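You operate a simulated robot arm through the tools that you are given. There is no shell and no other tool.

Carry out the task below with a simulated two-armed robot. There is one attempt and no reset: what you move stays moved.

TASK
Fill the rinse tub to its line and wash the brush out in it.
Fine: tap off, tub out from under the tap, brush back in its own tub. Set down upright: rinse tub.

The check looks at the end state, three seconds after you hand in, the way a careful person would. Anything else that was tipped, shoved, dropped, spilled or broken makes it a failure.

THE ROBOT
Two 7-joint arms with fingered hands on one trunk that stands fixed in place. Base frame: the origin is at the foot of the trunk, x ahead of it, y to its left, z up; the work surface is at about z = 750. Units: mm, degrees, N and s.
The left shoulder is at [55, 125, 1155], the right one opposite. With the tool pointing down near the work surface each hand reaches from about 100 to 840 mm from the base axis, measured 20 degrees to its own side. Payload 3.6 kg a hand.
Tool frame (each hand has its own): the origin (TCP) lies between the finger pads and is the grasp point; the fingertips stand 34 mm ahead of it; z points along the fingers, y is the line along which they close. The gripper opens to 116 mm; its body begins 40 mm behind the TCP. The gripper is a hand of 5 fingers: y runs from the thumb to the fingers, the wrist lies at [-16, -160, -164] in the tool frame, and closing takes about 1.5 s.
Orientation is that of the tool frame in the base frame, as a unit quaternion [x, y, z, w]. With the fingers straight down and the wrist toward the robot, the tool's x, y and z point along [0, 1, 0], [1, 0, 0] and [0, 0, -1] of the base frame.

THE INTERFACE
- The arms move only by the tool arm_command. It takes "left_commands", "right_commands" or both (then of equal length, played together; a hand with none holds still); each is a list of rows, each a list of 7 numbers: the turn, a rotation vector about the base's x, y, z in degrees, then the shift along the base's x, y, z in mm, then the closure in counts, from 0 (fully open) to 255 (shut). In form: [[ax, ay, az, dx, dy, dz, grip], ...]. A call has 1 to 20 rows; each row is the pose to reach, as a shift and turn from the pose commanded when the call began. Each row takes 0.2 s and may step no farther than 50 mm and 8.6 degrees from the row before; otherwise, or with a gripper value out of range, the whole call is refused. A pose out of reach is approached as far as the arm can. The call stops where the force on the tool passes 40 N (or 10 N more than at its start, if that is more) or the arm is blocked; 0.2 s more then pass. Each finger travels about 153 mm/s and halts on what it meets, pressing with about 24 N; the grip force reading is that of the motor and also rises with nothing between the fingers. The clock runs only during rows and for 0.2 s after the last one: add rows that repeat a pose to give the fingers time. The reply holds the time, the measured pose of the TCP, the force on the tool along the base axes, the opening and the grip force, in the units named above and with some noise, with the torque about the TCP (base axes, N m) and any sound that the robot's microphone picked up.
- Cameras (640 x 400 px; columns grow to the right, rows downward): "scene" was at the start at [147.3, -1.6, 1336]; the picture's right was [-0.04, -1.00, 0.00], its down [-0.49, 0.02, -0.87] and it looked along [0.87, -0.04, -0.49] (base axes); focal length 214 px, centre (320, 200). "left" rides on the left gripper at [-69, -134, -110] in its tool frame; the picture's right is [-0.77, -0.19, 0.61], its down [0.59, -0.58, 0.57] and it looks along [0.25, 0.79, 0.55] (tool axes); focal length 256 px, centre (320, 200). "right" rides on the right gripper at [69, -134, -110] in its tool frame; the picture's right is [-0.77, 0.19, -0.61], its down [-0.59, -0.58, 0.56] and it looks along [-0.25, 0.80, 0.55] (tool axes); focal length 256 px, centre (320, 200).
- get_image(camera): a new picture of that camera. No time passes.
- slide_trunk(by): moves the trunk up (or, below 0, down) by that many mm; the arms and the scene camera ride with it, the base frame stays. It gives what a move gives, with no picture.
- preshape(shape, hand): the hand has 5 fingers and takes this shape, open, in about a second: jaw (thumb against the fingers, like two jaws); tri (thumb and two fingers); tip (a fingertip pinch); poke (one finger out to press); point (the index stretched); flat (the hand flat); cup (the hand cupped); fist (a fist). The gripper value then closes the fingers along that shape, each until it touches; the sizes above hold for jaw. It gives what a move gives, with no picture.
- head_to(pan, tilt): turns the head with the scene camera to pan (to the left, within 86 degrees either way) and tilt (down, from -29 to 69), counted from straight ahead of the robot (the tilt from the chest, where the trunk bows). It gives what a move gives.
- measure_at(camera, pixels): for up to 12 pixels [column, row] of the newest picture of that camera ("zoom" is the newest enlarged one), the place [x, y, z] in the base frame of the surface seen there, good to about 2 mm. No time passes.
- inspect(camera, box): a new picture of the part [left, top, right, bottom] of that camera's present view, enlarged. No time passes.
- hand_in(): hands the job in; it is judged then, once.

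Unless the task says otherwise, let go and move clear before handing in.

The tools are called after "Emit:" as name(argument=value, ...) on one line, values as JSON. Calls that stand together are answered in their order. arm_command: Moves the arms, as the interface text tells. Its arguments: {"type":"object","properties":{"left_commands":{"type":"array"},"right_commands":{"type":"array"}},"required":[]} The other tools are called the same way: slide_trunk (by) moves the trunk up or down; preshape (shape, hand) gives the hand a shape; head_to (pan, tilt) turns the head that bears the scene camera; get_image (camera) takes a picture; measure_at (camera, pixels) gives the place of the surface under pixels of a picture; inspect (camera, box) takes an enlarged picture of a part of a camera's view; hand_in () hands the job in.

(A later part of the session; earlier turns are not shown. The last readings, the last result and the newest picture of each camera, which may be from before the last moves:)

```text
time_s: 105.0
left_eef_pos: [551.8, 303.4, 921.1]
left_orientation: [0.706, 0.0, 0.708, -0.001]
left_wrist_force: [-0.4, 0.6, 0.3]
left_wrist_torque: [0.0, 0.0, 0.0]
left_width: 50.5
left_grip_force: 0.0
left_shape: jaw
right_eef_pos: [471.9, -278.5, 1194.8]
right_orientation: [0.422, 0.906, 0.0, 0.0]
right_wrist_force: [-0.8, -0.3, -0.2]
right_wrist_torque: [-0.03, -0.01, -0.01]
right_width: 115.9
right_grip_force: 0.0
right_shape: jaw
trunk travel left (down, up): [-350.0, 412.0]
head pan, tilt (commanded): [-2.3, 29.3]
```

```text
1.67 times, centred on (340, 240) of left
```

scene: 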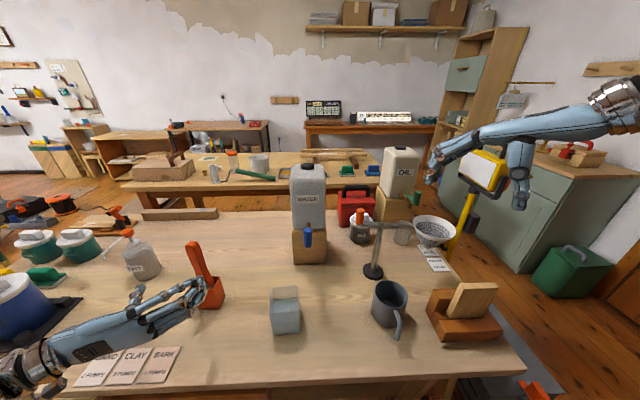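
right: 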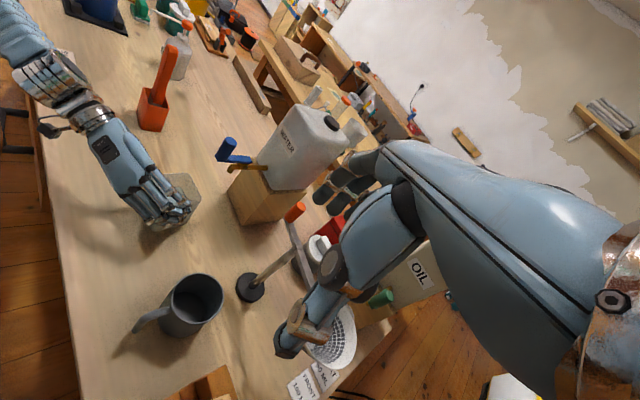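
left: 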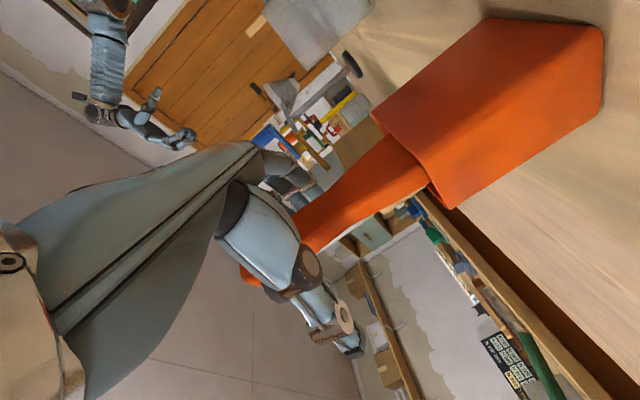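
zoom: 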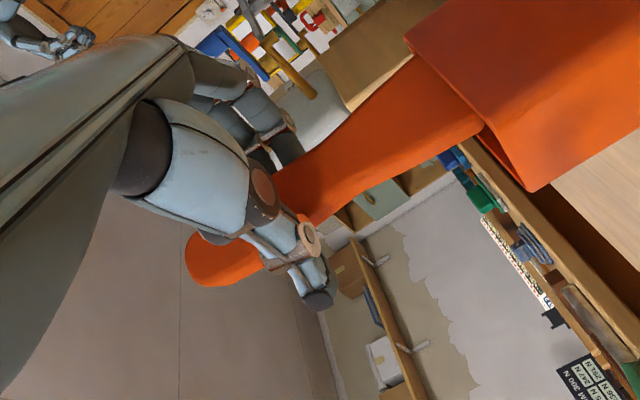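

The handle now sits between the fingertips with 50 mm opening. I'll close slowly onto it.

Emit:
arm_command(left_commands=[[0, 0, 0, 0, 0, 0, 152], [0, 0, 0, 0, 0, 0, 158], [0, 0, 0, 0, 0, 0, 164], [0, 0, 0, 0, 0, 0, 170], [0, 0, 0, 0, 0, 0, 175], [0, 0, 0, 0, 0, 0, 180], [0, 0, 0, 0, 0, 0, 180]])

Emit:
inspect(camera="scene", box=[180, 230, 250, 320])

Emit:
inspect(camera="right", box=[150, 30, 240, 120])

Emit:
inspect(camera="left", box=[210, 120, 470, 360])

```text
time_s: 106.6
left_eef_pos: [552.9, 302.7, 919.5]
left_orientation: [0.707, 0.0, 0.707, 0.0]
left_wrist_force: [0.0, 0.0, 0.4]
left_wrist_torque: [0.03, 0.01, 0.05]
left_width: 34.0
left_grip_force: 0.0
left_shape: jaw
right_eef_pos: [471.4, -279.0, 1193.4]
right_orientation: [0.423, 0.906, 0.0, 0.0]
right_wrist_force: [-0.8, 0.4, -0.1]
right_wrist_torque: [0.02, 0.0, -0.01]
right_width: 115.9
right_grip_force: 0.0
right_shape: jaw
trunk travel left (down, up): [-350.0, 412.0]
head pan, tilt (commanded): [-2.3, 29.3]
```

```text
4.44 times, centred on (215, 275) of scene
```

zoom: 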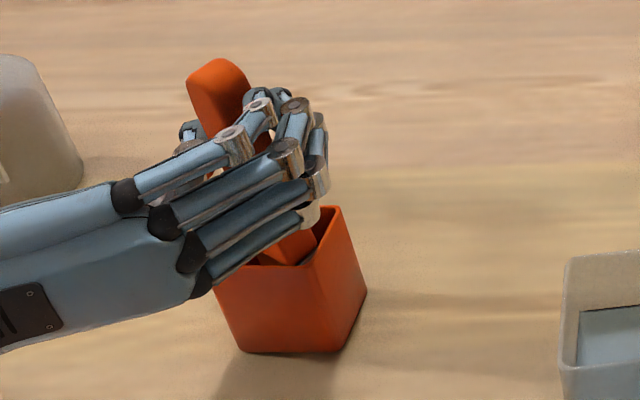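

```text
4.44 times, centred on (195, 75) of right
```

zoom: 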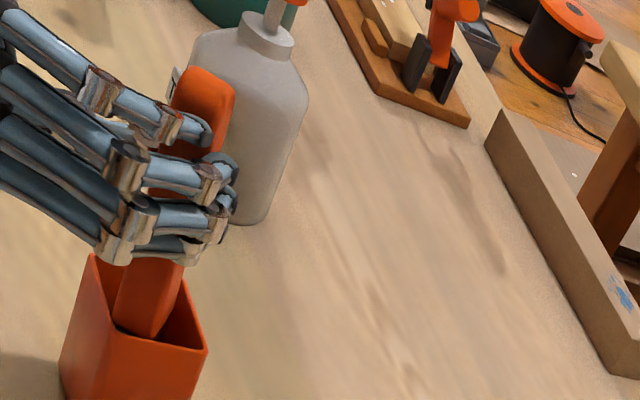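

```text
1.67 times, centred on (340, 240) of left
```

zoom: 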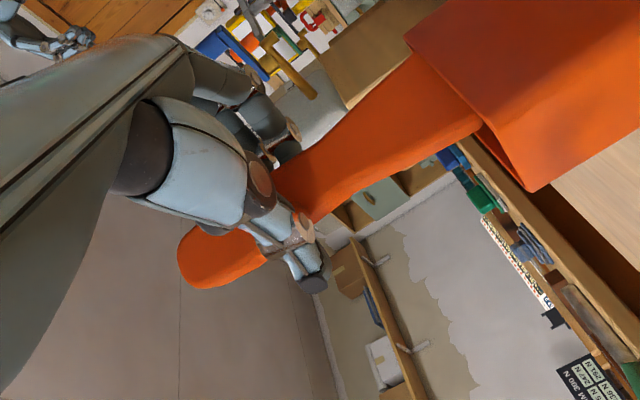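

The fingers have reached the handle and are nudging it toward the thumb. I'll continue in small steps until it's clamped.

Emit:
arm_command(left_commands=[[0, 0, 0, 0, 0, 0, 184], [0, 0, 0, 0, 0, 0, 188], [0, 0, 0, 0, 0, 0, 192], [0, 0, 0, 0, 0, 0, 196], [0, 0, 0, 0, 0, 0, 200], [0, 0, 0, 0, 0, 0, 200]])

Emit:
inspect(camera="scene", box=[180, 230, 250, 320])

Emit:
inspect(camera="right", box=[150, 30, 240, 120])

Emit:
inspect(camera="left", box=[210, 120, 470, 360])

```text
time_s: 108.0
left_eef_pos: [552.1, 304.4, 921.1]
left_orientation: [0.707, 0.0, 0.707, 0.0]
left_wrist_force: [1.7, 1.6, 1.2]
left_wrist_torque: [0.17, -0.18, 0.03]
left_width: 21.1
left_grip_force: 24.5
left_shape: jaw
right_eef_pos: [471.7, -278.9, 1194.8]
right_orientation: [0.422, 0.907, 0.0, 0.0]
right_wrist_force: [-0.2, -0.5, -0.1]
right_wrist_torque: [0.02, -0.02, 0.0]
right_width: 116.0
right_grip_force: 0.1
right_shape: jaw
trunk travel left (down, up): [-350.0, 412.0]
head pan, tilt (commanded): [-2.3, 29.3]
```

```text
4.44 times, centred on (215, 275) of scene
```

zoom: 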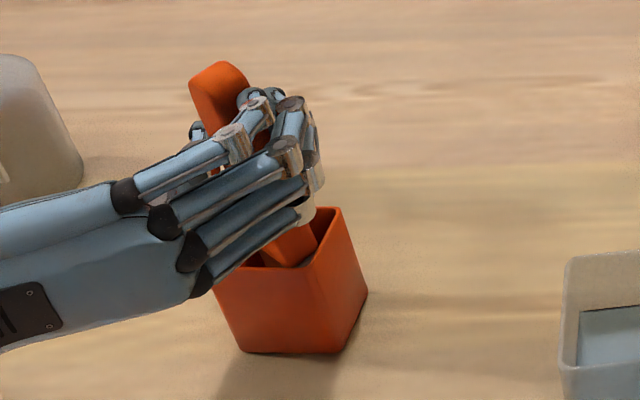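

```text
4.44 times, centred on (195, 75) of right
```

zoom: 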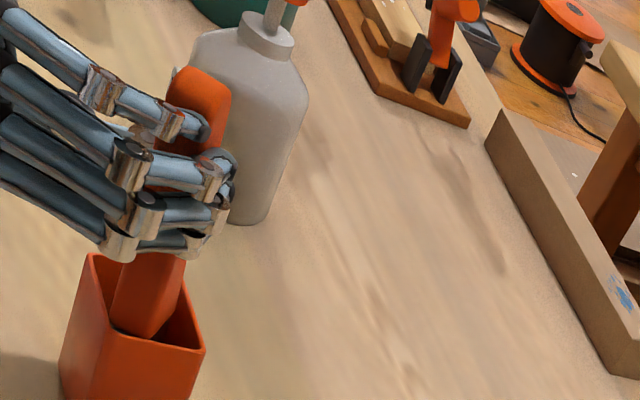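

```text
1.67 times, centred on (340, 240) of left
```

zoom: 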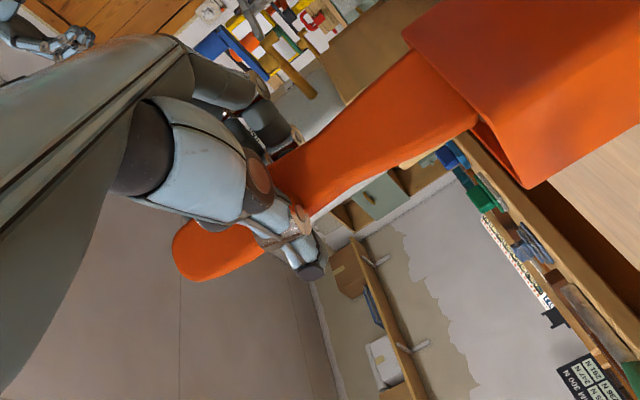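

The grip now reads 24.5 N at 21 mm, so the handle is clamped. I'll lift gently 30 mm and watch whether the brush follows and the tub stays put.

Emit:
arm_command(left_commands=[[0, 0, 0, 0, 0, 0, 210], [0, 0, 0, 0, 0, 0, 215], [0, 0, 0, 0, 0, 3, 215], [0, 0, 0, 0, 0, 7, 215], [0, 0, 0, 0, 0, 12, 215], [0, 0, 0, 0, 0, 18, 215], [0, 0, 0, 0, 0, 24, 215], [0, 0, 0, 0, 0, 30, 215], [0, 0, 0, 0, 0, 30, 215]])

Emit:
inspect(camera="scene", box=[180, 220, 250, 320])

Emit:
inspect(camera="right", box=[130, 10, 240, 140])

Emit:
inspect(camera="left", box=[210, 60, 530, 360])

```text
time_s: 110.0
left_eef_pos: [553.5, 303.6, 952.0]
left_orientation: [0.707, 0.001, 0.707, -0.001]
left_wrist_force: [0.9, -0.1, -0.1]
left_wrist_torque: [0.05, 0.03, 0.01]
left_width: 17.9
left_grip_force: 0.1
left_shape: jaw
right_eef_pos: [471.7, -278.8, 1194.8]
right_orientation: [0.423, 0.906, 0.0, 0.0]
right_wrist_force: [-0.2, 0.0, 0.0]
right_wrist_torque: [0.01, -0.01, 0.03]
right_width: 115.9
right_grip_force: 0.1
right_shape: jaw
trunk travel left (down, up): [-350.0, 412.0]
head pan, tilt (commanded): [-2.3, 29.3]
```

```text
4.00 times, centred on (215, 270) of scene
```

zoom: 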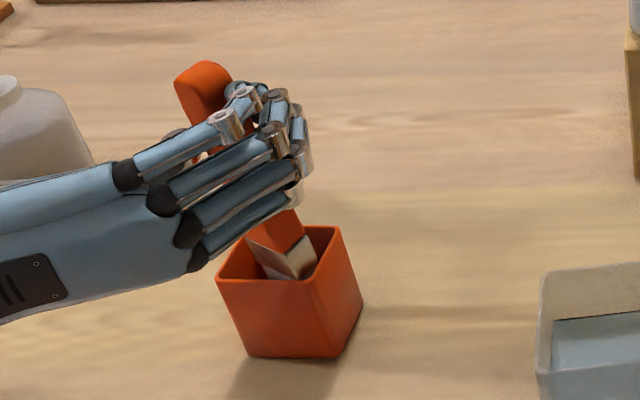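

```text
3.08 times, centred on (185, 75) of right
```

zoom: 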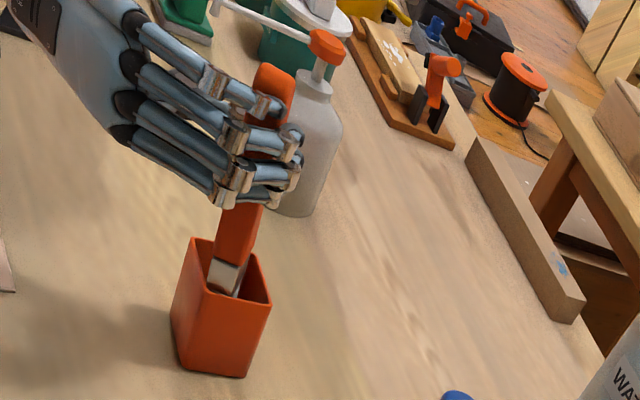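

```text
1.33 times, centred on (370, 210) of left
```

zoom: 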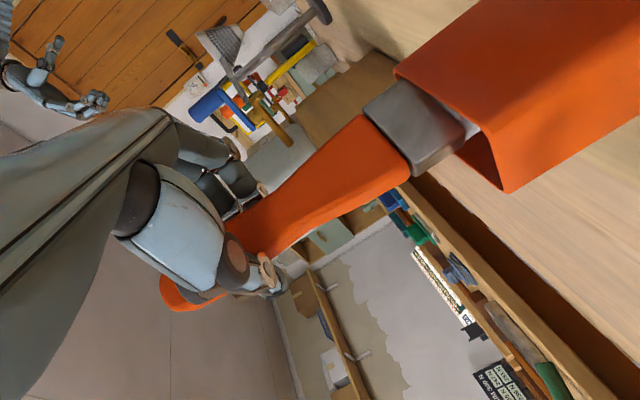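

The brush rises with the hand (silver ferrule now visible) and its tub stays in place, but the grip force relaxed to 0. I'll tighten step by step here, with the bristles still inside the tub.

Emit:
arm_command(left_commands=[[0, 0, 0, 0, 0, 0, 218], [0, 0, 0, 0, 0, 0, 221], [0, 0, 0, 0, 0, 0, 224], [0, 0, 0, 0, 0, 0, 224], [0, 0, 0, 0, 0, 0, 224]])

Emit:
inspect(camera="left", box=[210, 60, 530, 360])

Emit:
inspect(camera="right", box=[130, 10, 240, 140])

```text
time_s: 111.2
left_eef_pos: [553.4, 304.0, 951.1]
left_orientation: [0.707, 0.001, 0.707, -0.001]
left_wrist_force: [0.1, -0.1, 0.2]
left_wrist_torque: [0.12, -0.01, 0.02]
left_width: 14.8
left_grip_force: 0.1
left_shape: jaw
right_eef_pos: [470.1, -277.6, 1194.7]
right_orientation: [0.422, 0.907, 0.0, 0.0]
right_wrist_force: [0.1, -0.7, 0.9]
right_wrist_torque: [-0.04, -0.03, 0.02]
right_width: 115.8
right_grip_force: 0.1
right_shape: jaw
trunk travel left (down, up): [-350.0, 412.0]
head pan, tilt (commanded): [-2.3, 29.3]
```

```text
1.33 times, centred on (370, 210) of left
```

zoom: 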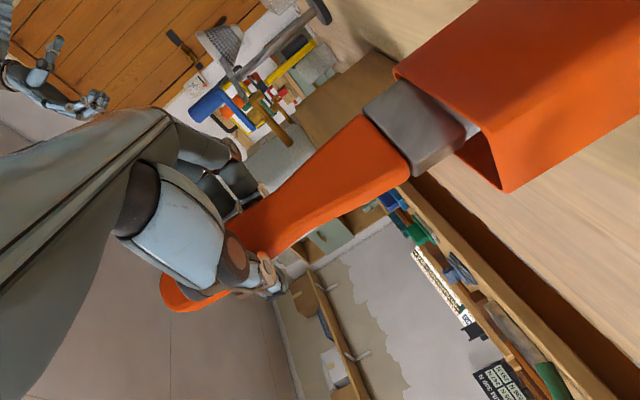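

```text
3.08 times, centred on (185, 75) of right
```

zoom: 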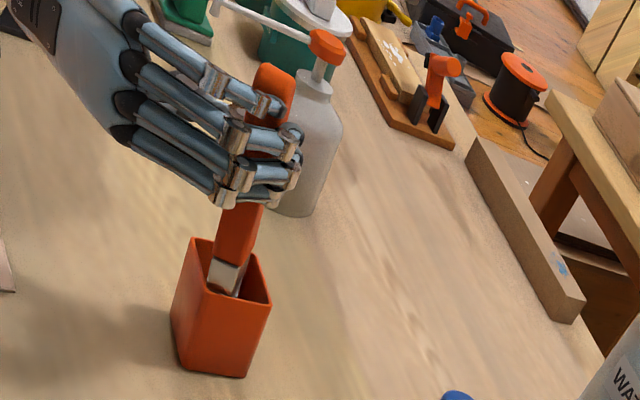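

The pictures didn't change between closures 215 and 224, so the fingers are resting on the handle. I'll press a bit more and hold to confirm a stable clamp.

Emit:
arm_command(left_commands=[[0, 0, 0, 0, 0, 0, 228], [0, 0, 0, 0, 0, 0, 232], [0, 0, 0, 0, 0, 0, 236], [0, 0, 0, 0, 0, 0, 240], [0, 0, 0, 0, 0, 0, 240], [0, 0, 0, 0, 0, 0, 240]])

Emit:
inspect(camera="left", box=[210, 60, 530, 360])

Emit:
inspect(camera="right", box=[130, 10, 240, 140])

Emit:
inspect(camera="scene", box=[180, 220, 250, 320])

```text
time_s: 112.6
left_eef_pos: [553.5, 304.3, 950.8]
left_orientation: [0.707, 0.0, 0.707, 0.0]
left_wrist_force: [-0.3, 0.5, -0.2]
left_wrist_torque: [0.06, -0.04, -0.01]
left_width: 10.6
left_grip_force: 24.4
left_shape: jaw
right_eef_pos: [472.5, -278.7, 1193.8]
right_orientation: [0.423, 0.906, 0.0, 0.001]
right_wrist_force: [-0.2, 0.1, -0.6]
right_wrist_torque: [-0.02, 0.03, -0.01]
right_width: 115.9
right_grip_force: 0.0
right_shape: jaw
trunk travel left (down, up): [-350.0, 412.0]
head pan, tilt (commanded): [-2.3, 29.3]
```

```text
1.33 times, centred on (370, 210) of left
```

zoom: 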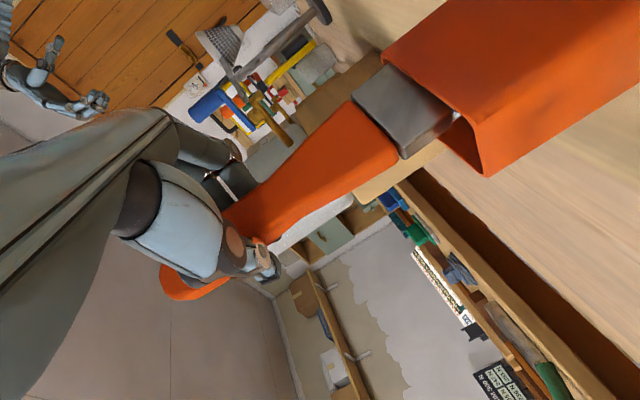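

```text
3.08 times, centred on (185, 75) of right
```

zoom: 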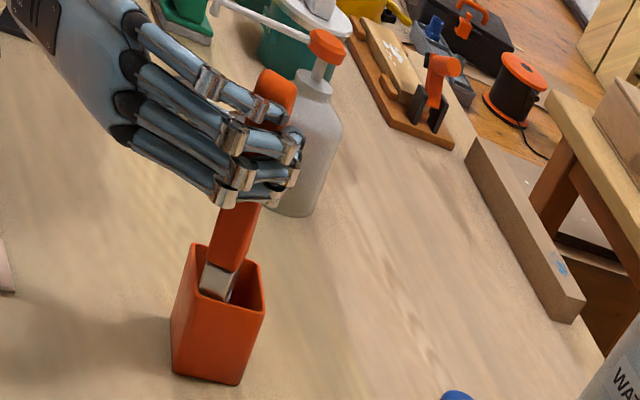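

```text
4.00 times, centred on (215, 270) of scene
```

zoom: 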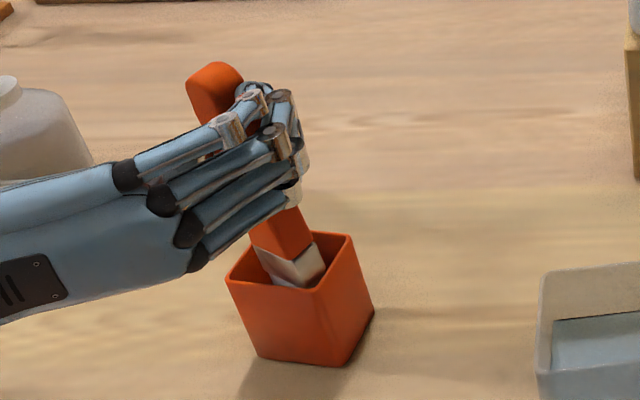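

Tightening tilted the brush's lower end and nudged its tub slightly (tub rim now at (227,280)–(353,233) in the zoom). I'll stop squeezing and measure the brush tilt and the tub's pose.

Emit:
measure_at(camera="zoom", pixels=[[205, 80], [225, 80], [205, 110], [285, 225], [300, 225], [275, 255], [310, 260], [230, 282], [315, 290], [350, 236], [262, 355], [325, 365]])

Emit:
inspect(camera="right", box=[130, 60, 220, 140])

Emit:
measure_at(camera="zoom", pixels=[[330, 30], [300, 60], [315, 90], [330, 110], [255, 165], [270, 170], [295, 190], [235, 160], [400, 195], [380, 260], [180, 330], [350, 350]])

```text
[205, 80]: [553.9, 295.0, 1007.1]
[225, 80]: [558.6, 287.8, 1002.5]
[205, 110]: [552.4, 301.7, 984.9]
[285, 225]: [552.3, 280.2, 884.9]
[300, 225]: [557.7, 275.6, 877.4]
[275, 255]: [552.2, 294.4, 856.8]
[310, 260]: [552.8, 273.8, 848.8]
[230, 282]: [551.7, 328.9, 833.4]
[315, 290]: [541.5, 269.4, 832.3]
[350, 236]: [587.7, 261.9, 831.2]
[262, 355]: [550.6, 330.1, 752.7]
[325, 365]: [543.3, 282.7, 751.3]
```

```text
5.00 times, centred on (175, 100) of right
```

zoom: 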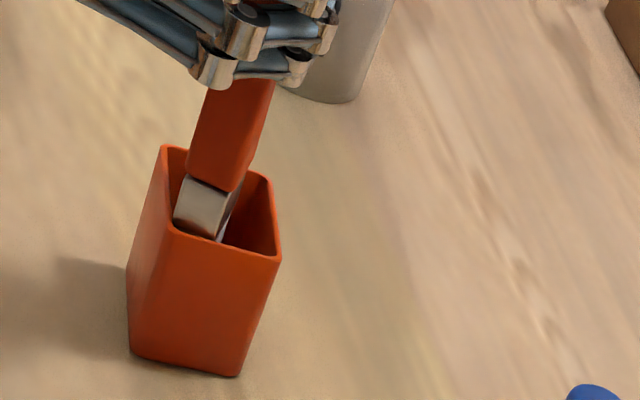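

```text
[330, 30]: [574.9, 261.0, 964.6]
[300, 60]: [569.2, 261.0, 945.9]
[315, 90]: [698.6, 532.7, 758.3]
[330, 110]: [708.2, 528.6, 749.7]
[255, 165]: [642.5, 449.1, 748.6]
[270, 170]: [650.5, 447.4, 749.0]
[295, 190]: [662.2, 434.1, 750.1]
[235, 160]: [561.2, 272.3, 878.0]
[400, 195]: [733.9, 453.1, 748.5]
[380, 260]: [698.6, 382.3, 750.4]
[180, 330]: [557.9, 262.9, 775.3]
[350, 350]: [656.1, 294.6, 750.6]
```

The brush is nearly vertical and now clamped at 24 N; its tub has been shifted about 1 cm and turned ~10°, still standing upright. I'll stop tightening and lift slowly 25 mm more to free it from the tub.

Emit:
arm_command(left_commands=[[0, 0, 0, 0, 0, 3, 240], [0, 0, 0, 0, 0, 6, 240], [0, 0, 0, 0, 0, 10, 240], [0, 0, 0, 0, 0, 15, 240], [0, 0, 0, 0, 0, 20, 240], [0, 0, 0, 0, 0, 25, 240], [0, 0, 0, 0, 0, 25, 240]])

Emit:
inspect(camera="left", box=[210, 60, 530, 360])

Emit:
inspect(camera="right", box=[130, 10, 240, 140])

Emit:
inspect(camera="scene", box=[180, 210, 260, 320])

```text
time_s: 114.2
left_eef_pos: [552.4, 302.8, 977.2]
left_orientation: [0.708, -0.001, 0.706, 0.0]
left_wrist_force: [0.4, -0.4, -1.3]
left_wrist_torque: [0.09, -0.06, 0.0]
left_width: 10.6
left_grip_force: 23.8
left_shape: jaw
right_eef_pos: [472.4, -278.5, 1193.9]
right_orientation: [0.422, 0.907, 0.0, 0.0]
right_wrist_force: [-0.2, 0.6, 0.6]
right_wrist_torque: [0.0, -0.02, 0.02]
right_width: 116.0
right_grip_force: 0.1
right_shape: jaw
trunk travel left (down, up): [-350.0, 412.0]
head pan, tilt (commanded): [-2.3, 29.3]
```

```text
1.33 times, centred on (370, 210) of left
```

zoom: 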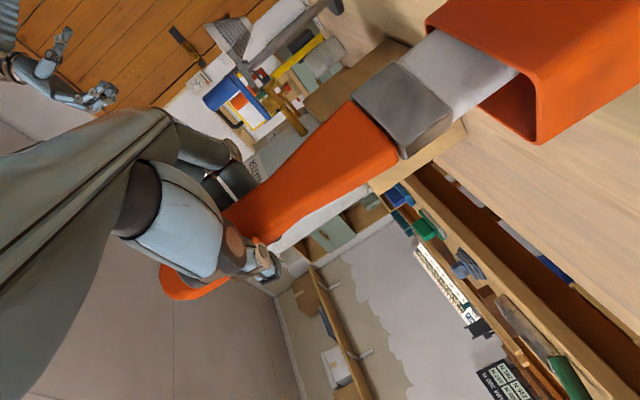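

```text
3.08 times, centred on (185, 75) of right
```

zoom: 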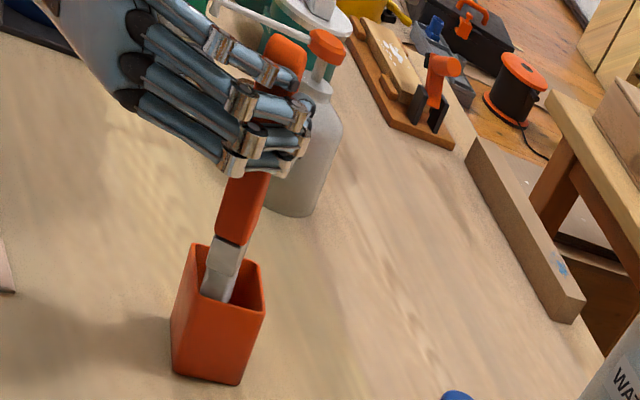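

```text
3.64 times, centred on (220, 265) of scene
```

zoom: 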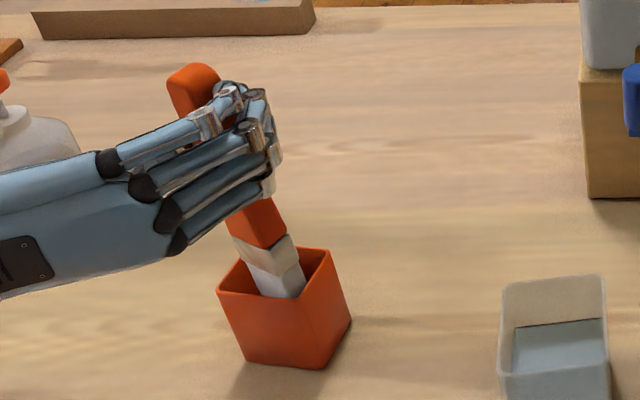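

The brush lifts steadily with the hand (white bristles coming out, grip 23.8 N) and the tub remains standing. I'll raise another 80 mm to clear the rims.

Emit:
arm_command(left_commands=[[0, 0, 0, 0, 0, 6, 240], [0, 0, 0, 0, 0, 13, 240], [0, 0, 0, 0, 0, 21, 240], [0, 0, 0, 0, 0, 29, 240], [0, 0, 0, 0, 0, 37, 240], [0, 0, 0, 0, 0, 45, 240], [0, 0, 0, 0, 0, 53, 240], [0, 0, 0, 0, 0, 61, 240], [0, 0, 0, 0, 0, 69, 240], [0, 0, 0, 0, 0, 76, 240], [0, 0, 0, 0, 0, 80, 240], [0, 0, 0, 0, 0, 80, 240]])

Emit:
inspect(camera="left", box=[210, 60, 530, 360])

Emit:
inspect(camera="right", box=[110, 0, 240, 140])

Emit:
inspect(camera="scene", box=[170, 190, 270, 320])

```text
time_s: 116.8
left_eef_pos: [551.6, 303.3, 1056.5]
left_orientation: [0.707, 0.0, 0.707, 0.0]
left_wrist_force: [-0.7, -0.7, -0.4]
left_wrist_torque: [0.03, 0.01, 0.01]
left_width: 10.7
left_grip_force: 24.2
left_shape: jaw
right_eef_pos: [472.6, -278.9, 1194.8]
right_orientation: [0.422, 0.907, 0.0, 0.0]
right_wrist_force: [-0.4, 0.2, 0.2]
right_wrist_torque: [-0.01, 0.05, 0.0]
right_width: 115.7
right_grip_force: 0.0
right_shape: jaw
trunk travel left (down, up): [-350.0, 412.0]
head pan, tilt (commanded): [-2.3, 29.3]
```

```text
1.33 times, centred on (370, 210) of left
```

zoom: 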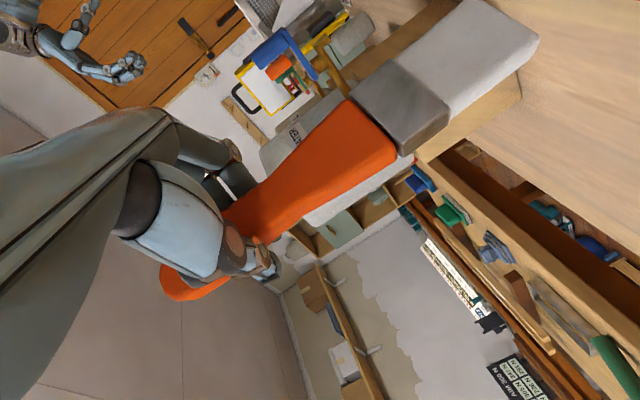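

```text
2.86 times, centred on (175, 70) of right
```

zoom: 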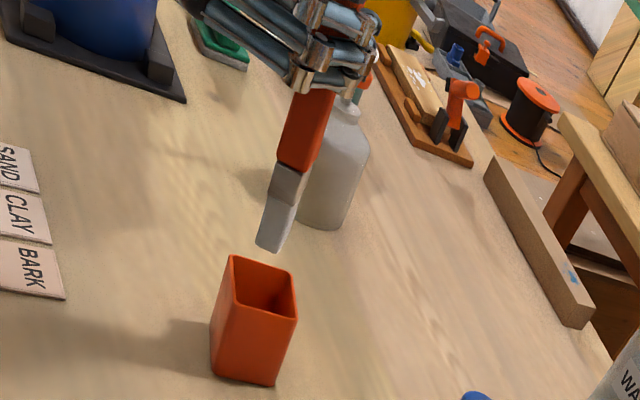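

```text
3.08 times, centred on (220, 255) of scene
```

zoom: 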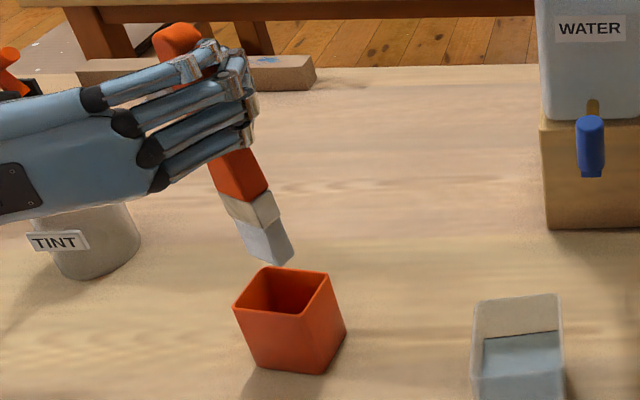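

The brush is fully out and held firmly; the orange tub is empty and upright. I'll measure the bristle tip and tilt relative to the hand, and the tub's current pose.

Emit:
measure_at(camera="zoom", pixels=[[248, 254], [272, 262], [288, 250], [225, 200], [262, 215], [277, 205], [265, 240], [240, 170], [237, 302], [312, 322], [328, 272], [265, 268]])

Emit:
inspect(camera="scene", box=[215, 230, 285, 320])

Emit:
measure_at(camera="zoom", pixels=[[125, 260], [220, 285], [240, 220], [160, 215], [130, 265], [215, 290], [150, 345], [215, 350], [180, 240], [190, 275]])

```text
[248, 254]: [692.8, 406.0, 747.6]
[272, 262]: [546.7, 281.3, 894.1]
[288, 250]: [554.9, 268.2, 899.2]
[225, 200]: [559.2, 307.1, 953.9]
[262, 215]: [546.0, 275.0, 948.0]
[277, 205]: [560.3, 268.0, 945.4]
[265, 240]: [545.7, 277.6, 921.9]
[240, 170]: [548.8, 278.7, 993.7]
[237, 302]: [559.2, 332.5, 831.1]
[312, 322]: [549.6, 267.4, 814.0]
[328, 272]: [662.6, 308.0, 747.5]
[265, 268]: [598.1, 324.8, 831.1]
```

```text
4.44 times, centred on (250, 275) of scene
```

zoom: 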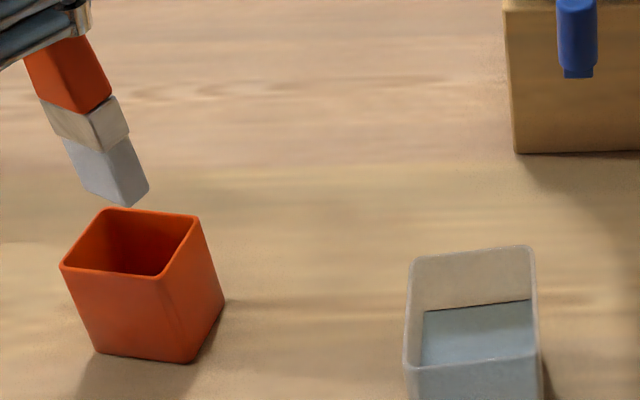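

```text
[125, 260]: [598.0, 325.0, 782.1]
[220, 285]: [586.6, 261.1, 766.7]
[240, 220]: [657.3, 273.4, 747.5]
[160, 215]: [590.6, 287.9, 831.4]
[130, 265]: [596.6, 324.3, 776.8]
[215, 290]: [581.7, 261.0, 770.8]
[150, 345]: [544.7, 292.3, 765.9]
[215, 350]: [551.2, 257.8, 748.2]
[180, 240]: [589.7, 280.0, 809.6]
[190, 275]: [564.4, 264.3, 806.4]
```

The bristle tip is at about T + (13, −9, −163), cross-section ~38 × 24 mm, so it fits the rinse tub with ~10 mm clearance. To give the left elbow room near the body I'll raise the trunk 100 mm first (the hand rides up with it).

Emit:
slide_trunk(by=100)

Emit:
get_image(camera="scene")

Emit:
inspect(camera="left", box=[210, 60, 530, 360])

```text
time_s: 118.1
left_eef_pos: [554.1, 303.5, 1156.4]
left_orientation: [0.708, -0.001, 0.707, 0.0]
left_wrist_force: [0.4, -0.8, -0.6]
left_wrist_torque: [0.0, 0.03, 0.02]
left_width: 10.8
left_grip_force: 24.0
left_shape: jaw
right_eef_pos: [472.1, -278.5, 1294.1]
right_orientation: [0.423, 0.906, 0.0, 0.0]
right_wrist_force: [0.6, -0.1, -0.3]
right_wrist_torque: [0.03, 0.01, -0.02]
right_width: 115.9
right_grip_force: 0.1
right_shape: jaw
trunk travel left (down, up): [-450.0, 312.0]
head pan, tilt (commanded): [-2.3, 29.3]
```

```text
taken
```

scene: 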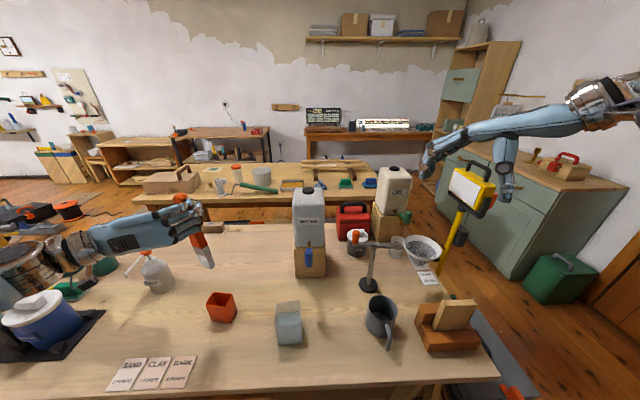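

```text
1.33 times, centred on (370, 210) of left
```

zoom: 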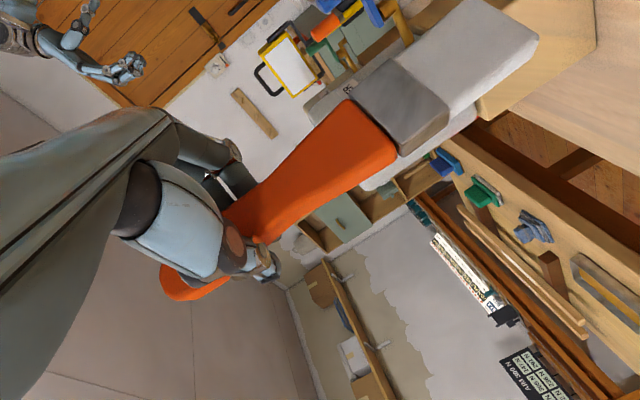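

The trunk is up and the brush is unchanged in the hand. I'll carry it across at height to above the rinse tub.

Emit:
arm_command(left_commands=[[0, 0, 0, -2, -5, 0, 240], [0, 0, 0, -5, -14, 0, 240], [0, 0, 0, -9, -27, 0, 240], [0, 0, 0, -13, -41, 0, 240], [0, 0, 0, -17, -56, 0, 240], [0, 0, 0, -21, -71, 0, 240], [0, 0, 0, -25, -86, 0, 240], [0, 0, 0, -29, -101, 0, 240], [0, 0, 0, -33, -116, 0, 240], [0, 0, 0, -37, -131, 0, 240], [0, 0, 0, -41, -146, -5, 240], [0, 0, 0, -45, -161, -12, 240], [0, 0, 0, -49, -176, -22, 240], [0, 0, 0, -53, -191, -34, 240], [0, 0, 0, -57, -204, -46, 240], [0, 0, 0, -59, -214, -58, 240], [0, 0, 0, -60, -219, -70, 240], [0, 0, 0, -60, -220, -80, 240], [0, 0, 0, -60, -220, -90, 240], [0, 0, 0, -60, -220, -95, 240]])

Emit:
get_image(camera="scene")

Emit:
inspect(camera="scene", box=[220, 230, 350, 360])

Emit:
get_image(camera="right")

```text
time_s: 122.3
left_eef_pos: [492.8, 81.6, 1060.9]
left_orientation: [0.707, -0.001, 0.707, 0.0]
left_wrist_force: [0.1, -0.5, -1.0]
left_wrist_torque: [0.02, -0.05, -0.02]
left_width: 10.6
left_grip_force: 24.4
left_shape: jaw
right_eef_pos: [471.7, -278.8, 1294.7]
right_orientation: [0.423, 0.906, 0.0, 0.0]
right_wrist_force: [0.1, -0.2, -0.2]
right_wrist_torque: [-0.03, -0.01, -0.01]
right_width: 115.9
right_grip_force: 0.1
right_shape: jaw
trunk travel left (down, up): [-450.0, 312.0]
head pan, tilt (commanded): [-2.3, 29.3]
```

```text
taken
```

scene: 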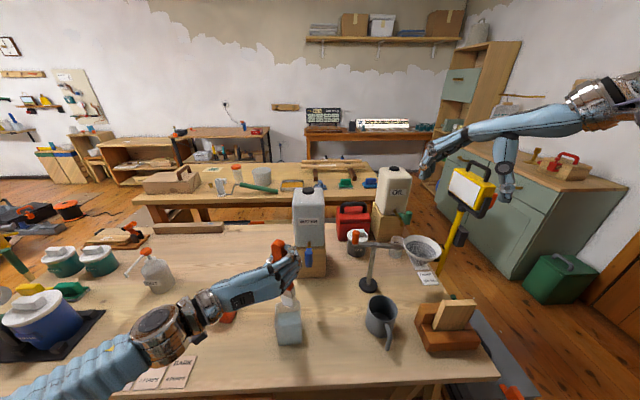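

```text
3.08 times, centred on (285, 295) of scene
```

zoom: 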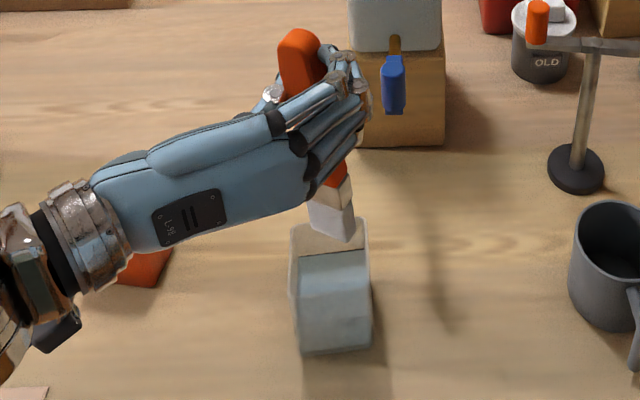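

```text
taken
```

right: 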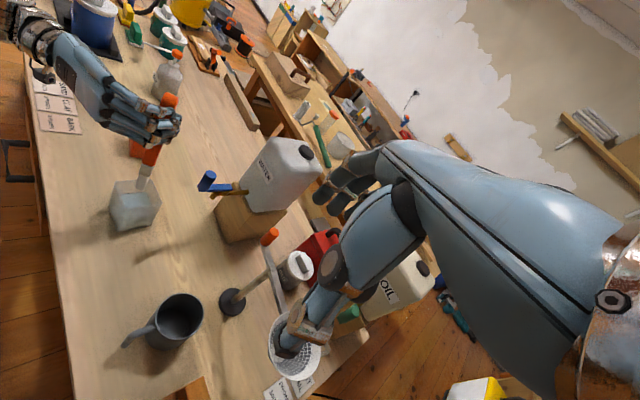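

The brush hangs above the rinse tub. I'll measure the bristle tip and tub rim in the new views to line them up.

Emit:
inspect(camera="scene", box=[260, 270, 320, 350])

Emit:
measure_at(camera="zoom", pixels=[[305, 180], [345, 190], [372, 165], [360, 150], [345, 130], [330, 165], [228, 180], [390, 165], [395, 225], [230, 250], [395, 240], [310, 245]])

Emit:
inspect(camera="right", box=[90, 130, 190, 250])

Emit:
measure_at(camera="zoom", pixels=[[300, 150], [320, 155], [335, 165], [320, 130], [335, 120], [165, 175], [340, 165], [385, 215], [290, 270], [225, 265], [360, 190], [250, 230]])

```text
5.00 times, centred on (290, 310) of scene
```

zoom: 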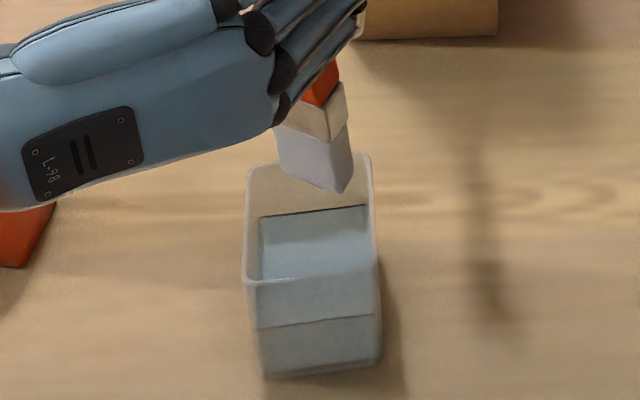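

```text
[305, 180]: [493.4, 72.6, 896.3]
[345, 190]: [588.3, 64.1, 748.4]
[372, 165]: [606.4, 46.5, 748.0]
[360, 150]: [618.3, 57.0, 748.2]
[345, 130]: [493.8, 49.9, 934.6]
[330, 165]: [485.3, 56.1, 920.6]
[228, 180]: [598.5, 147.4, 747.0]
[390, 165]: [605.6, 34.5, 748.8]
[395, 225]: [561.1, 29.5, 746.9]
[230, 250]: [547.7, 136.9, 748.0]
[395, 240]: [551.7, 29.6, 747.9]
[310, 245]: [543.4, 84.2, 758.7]
```

```text
3.33 times, centred on (140, 190) of right
```

zoom: 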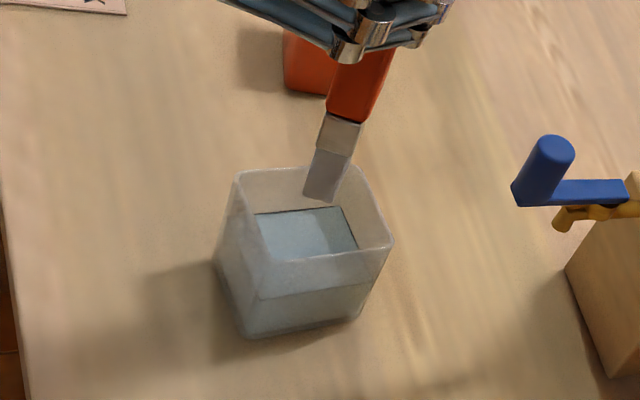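

```text
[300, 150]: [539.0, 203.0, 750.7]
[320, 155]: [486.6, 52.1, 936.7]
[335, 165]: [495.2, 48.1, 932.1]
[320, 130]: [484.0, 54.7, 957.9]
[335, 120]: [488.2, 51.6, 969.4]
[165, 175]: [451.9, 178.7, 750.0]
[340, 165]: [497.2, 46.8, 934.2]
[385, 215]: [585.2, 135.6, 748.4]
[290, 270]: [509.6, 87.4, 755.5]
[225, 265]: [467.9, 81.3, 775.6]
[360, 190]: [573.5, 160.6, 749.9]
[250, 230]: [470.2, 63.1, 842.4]
```

The bristle centre is at about (505, 71) versus the tub's centre (507, 77.5), so I'll shift (+2, +6) and lower slowly until the bristles are about 8 mm above the tub floor.

Emit:
arm_command(left_commands=[[0, 0, 0, 1, 3, -8, 240], [0, 0, 0, 2, 6, -20, 240], [0, 0, 0, 2, 6, -32, 240], [0, 0, 0, 2, 6, -44, 240], [0, 0, 0, 2, 6, -54, 240], [0, 0, 0, 2, 6, -62, 240], [0, 0, 0, 2, 6, -70, 240], [0, 0, 0, 2, 6, -77, 240], [0, 0, 0, 2, 6, -84, 240], [0, 0, 0, 2, 6, -90, 240], [0, 0, 0, 2, 6, -95, 240], [0, 0, 0, 2, 6, -100, 240]])

Emit:
inspect(camera="scene", box=[250, 260, 330, 350])

Emit:
inspect(camera="right", box=[90, 130, 190, 250])

Emit:
inspect(camera="left", box=[210, 60, 640, 360])

```text
time_s: 124.9
left_eef_pos: [494.6, 89.9, 960.6]
left_orientation: [0.706, 0.0, 0.708, 0.0]
left_wrist_force: [0.0, 0.2, -0.8]
left_wrist_torque: [0.02, -0.01, -0.03]
left_width: 10.7
left_grip_force: 24.3
left_shape: jaw
right_eef_pos: [472.1, -279.4, 1292.7]
right_orientation: [0.422, 0.907, 0.0, 0.0]
right_wrist_force: [0.3, -0.4, 0.1]
right_wrist_torque: [0.0, 0.02, 0.02]
right_width: 116.1
right_grip_force: 0.1
right_shape: jaw
trunk travel left (down, up): [-450.0, 312.0]
head pan, tilt (commanded): [-2.3, 29.3]
```

```text
4.44 times, centred on (290, 305) of scene
```

zoom: 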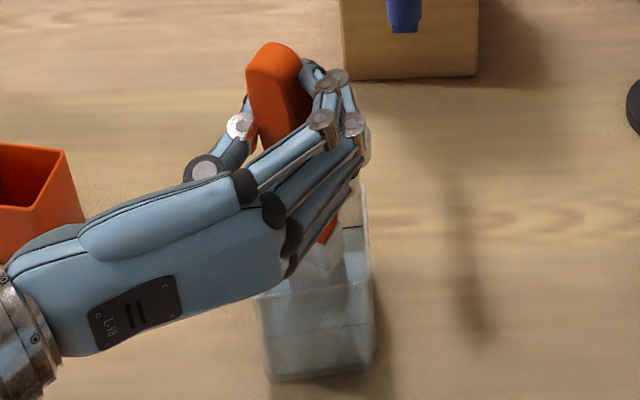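

```text
3.33 times, centred on (140, 190) of right
```

zoom: 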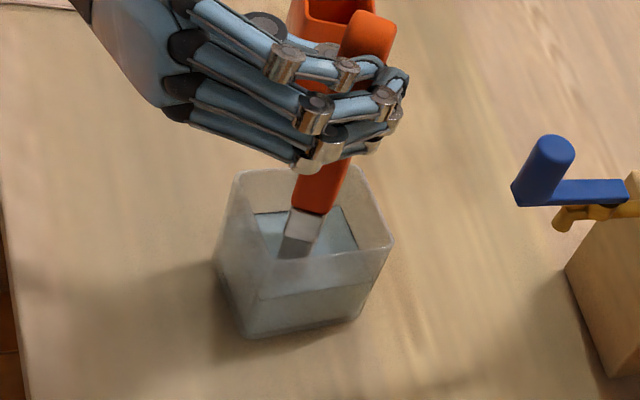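

```text
1.33 times, centred on (425, 210) of left
```

zoom: 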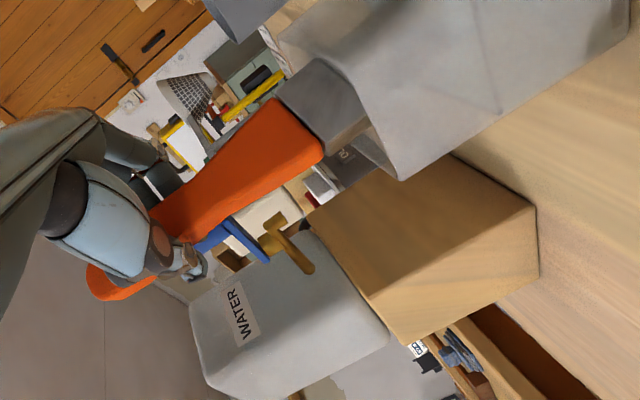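

The brush is inside the tub opening with clear margins, its tip at the water surface. I'll lower the remaining 34 mm slowly.

Emit:
arm_command(left_commands=[[0, 0, 0, 0, -1, -4, 240], [0, 0, 0, 0, -1, -8, 240], [0, 0, 0, 0, -1, -12, 240], [0, 0, 0, 0, -1, -16, 240], [0, 0, 0, 0, -1, -20, 240], [0, 0, 0, 0, -1, -24, 240], [0, 0, 0, 0, -1, -28, 240], [0, 0, 0, 0, -1, -32, 240], [0, 0, 0, 0, -1, -34, 240], [0, 0, 0, 0, -1, -34, 240]])

Emit:
inspect(camera="scene", box=[250, 260, 330, 350])

Emit:
inspect(camera="right", box=[90, 130, 190, 250])

Emit:
inspect(camera="left", box=[210, 60, 640, 360])

```text
time_s: 127.1
left_eef_pos: [495.5, 89.3, 926.6]
left_orientation: [0.707, -0.001, 0.707, 0.0]
left_wrist_force: [0.0, 0.0, 0.3]
left_wrist_torque: [-0.01, 0.01, 0.02]
left_width: 10.6
left_grip_force: 23.9
left_shape: jaw
right_eef_pos: [471.3, -279.6, 1294.4]
right_orientation: [0.423, 0.906, 0.0, 0.0]
right_wrist_force: [0.1, -0.2, 0.6]
right_wrist_torque: [0.01, 0.03, -0.02]
right_width: 115.8
right_grip_force: 0.1
right_shape: jaw
trunk travel left (down, up): [-450.0, 312.0]
head pan, tilt (commanded): [-2.3, 29.3]
```

```text
4.44 times, centred on (290, 305) of scene
```

zoom: 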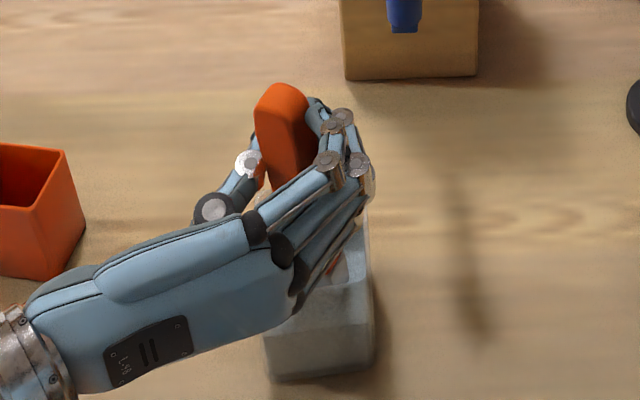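

```text
3.33 times, centred on (140, 190) of right
```

zoom: 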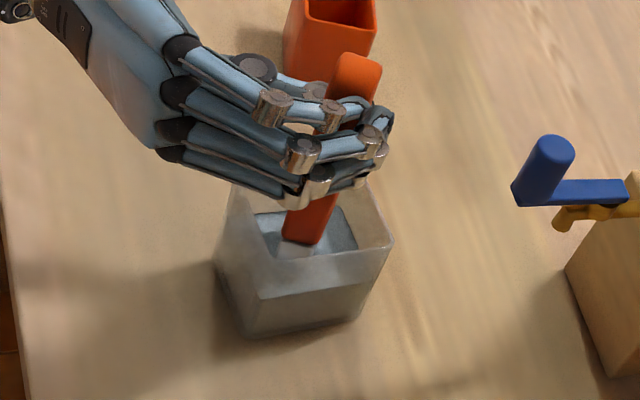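

```text
1.33 times, centred on (425, 210) of left
```

zoom: 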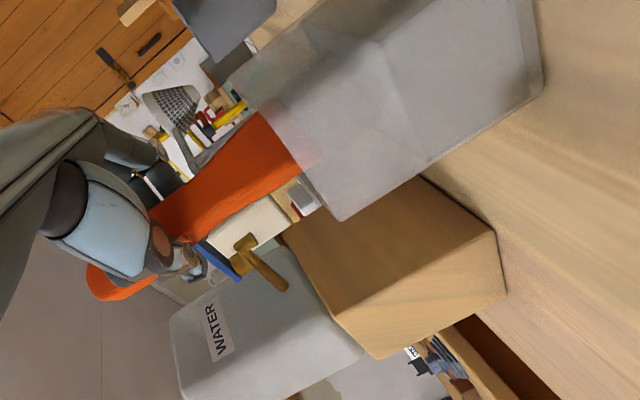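

The bristles are submerged (ferrule at the waterline) and the water is turning grey. I'll swirl gently in a 6 mm circle with small up-down strokes.

Emit:
arm_command(left_commands=[[0, 0, 0, 4, 0, 0, 240], [0, 0, 0, 6, 3, 2, 240], [0, 0, 0, 4, 6, 4, 240], [0, 0, 0, 0, 6, 6, 240], [0, 0, 0, -4, 5, 4, 240], [0, 0, 0, -6, 1, 2, 240], [0, 0, 0, -5, -3, 0, 240], [0, 0, 0, -1, -6, 0, 240], [0, 0, 0, 3, -5, 2, 240], [0, 0, 0, 6, -2, 4, 240], [0, 0, 0, 6, 2, 6, 240], [0, 0, 0, 3, 6, 4, 240], [0, 0, 0, -1, 6, 2, 240], [0, 0, 0, -5, 4, 0, 240], [0, 0, 0, -6, 0, 0, 240], [0, 0, 0, -5, -4, 2, 240], [0, 0, 0, -1, -6, 4, 240], [0, 0, 0, 3, -4, 4, 240], [0, 0, 0, 2, -2, 2, 240], [0, 0, 0, 0, 0, 0, 240]])

Emit:
inspect(camera="right", box=[90, 130, 190, 250])

Emit:
inspect(camera="scene", box=[250, 260, 330, 350])

```text
time_s: 131.3
left_eef_pos: [494.8, 89.5, 928.0]
left_orientation: [0.707, 0.0, 0.707, 0.001]
left_wrist_force: [0.1, 0.4, -2.1]
left_wrist_torque: [0.01, 0.02, 0.0]
left_width: 10.2
left_grip_force: 23.7
left_shape: jaw
right_eef_pos: [472.5, -278.7, 1294.3]
right_orientation: [0.422, 0.906, 0.0, 0.0]
right_wrist_force: [0.0, 0.5, 0.0]
right_wrist_torque: [0.04, 0.01, 0.02]
right_width: 115.9
right_grip_force: 0.1
right_shape: jaw
trunk travel left (down, up): [-450.0, 312.0]
head pan, tilt (commanded): [-2.3, 29.3]
```

```text
3.33 times, centred on (140, 190) of right
```

zoom: 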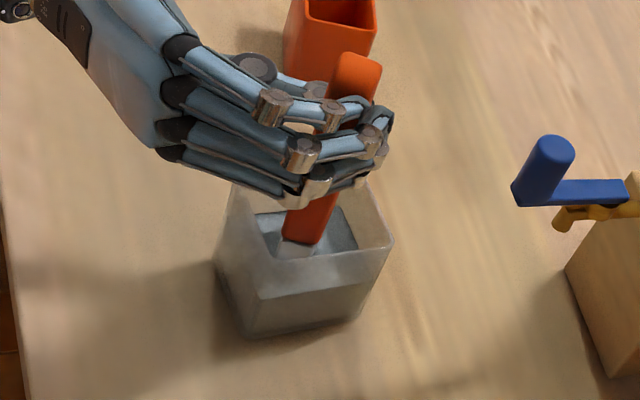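

```text
4.44 times, centred on (290, 305) of scene
```

zoom: 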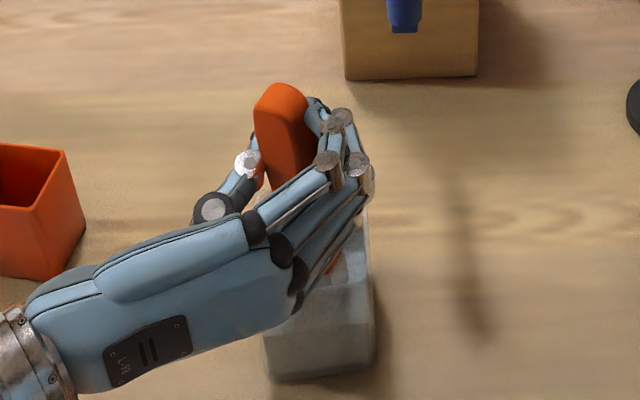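

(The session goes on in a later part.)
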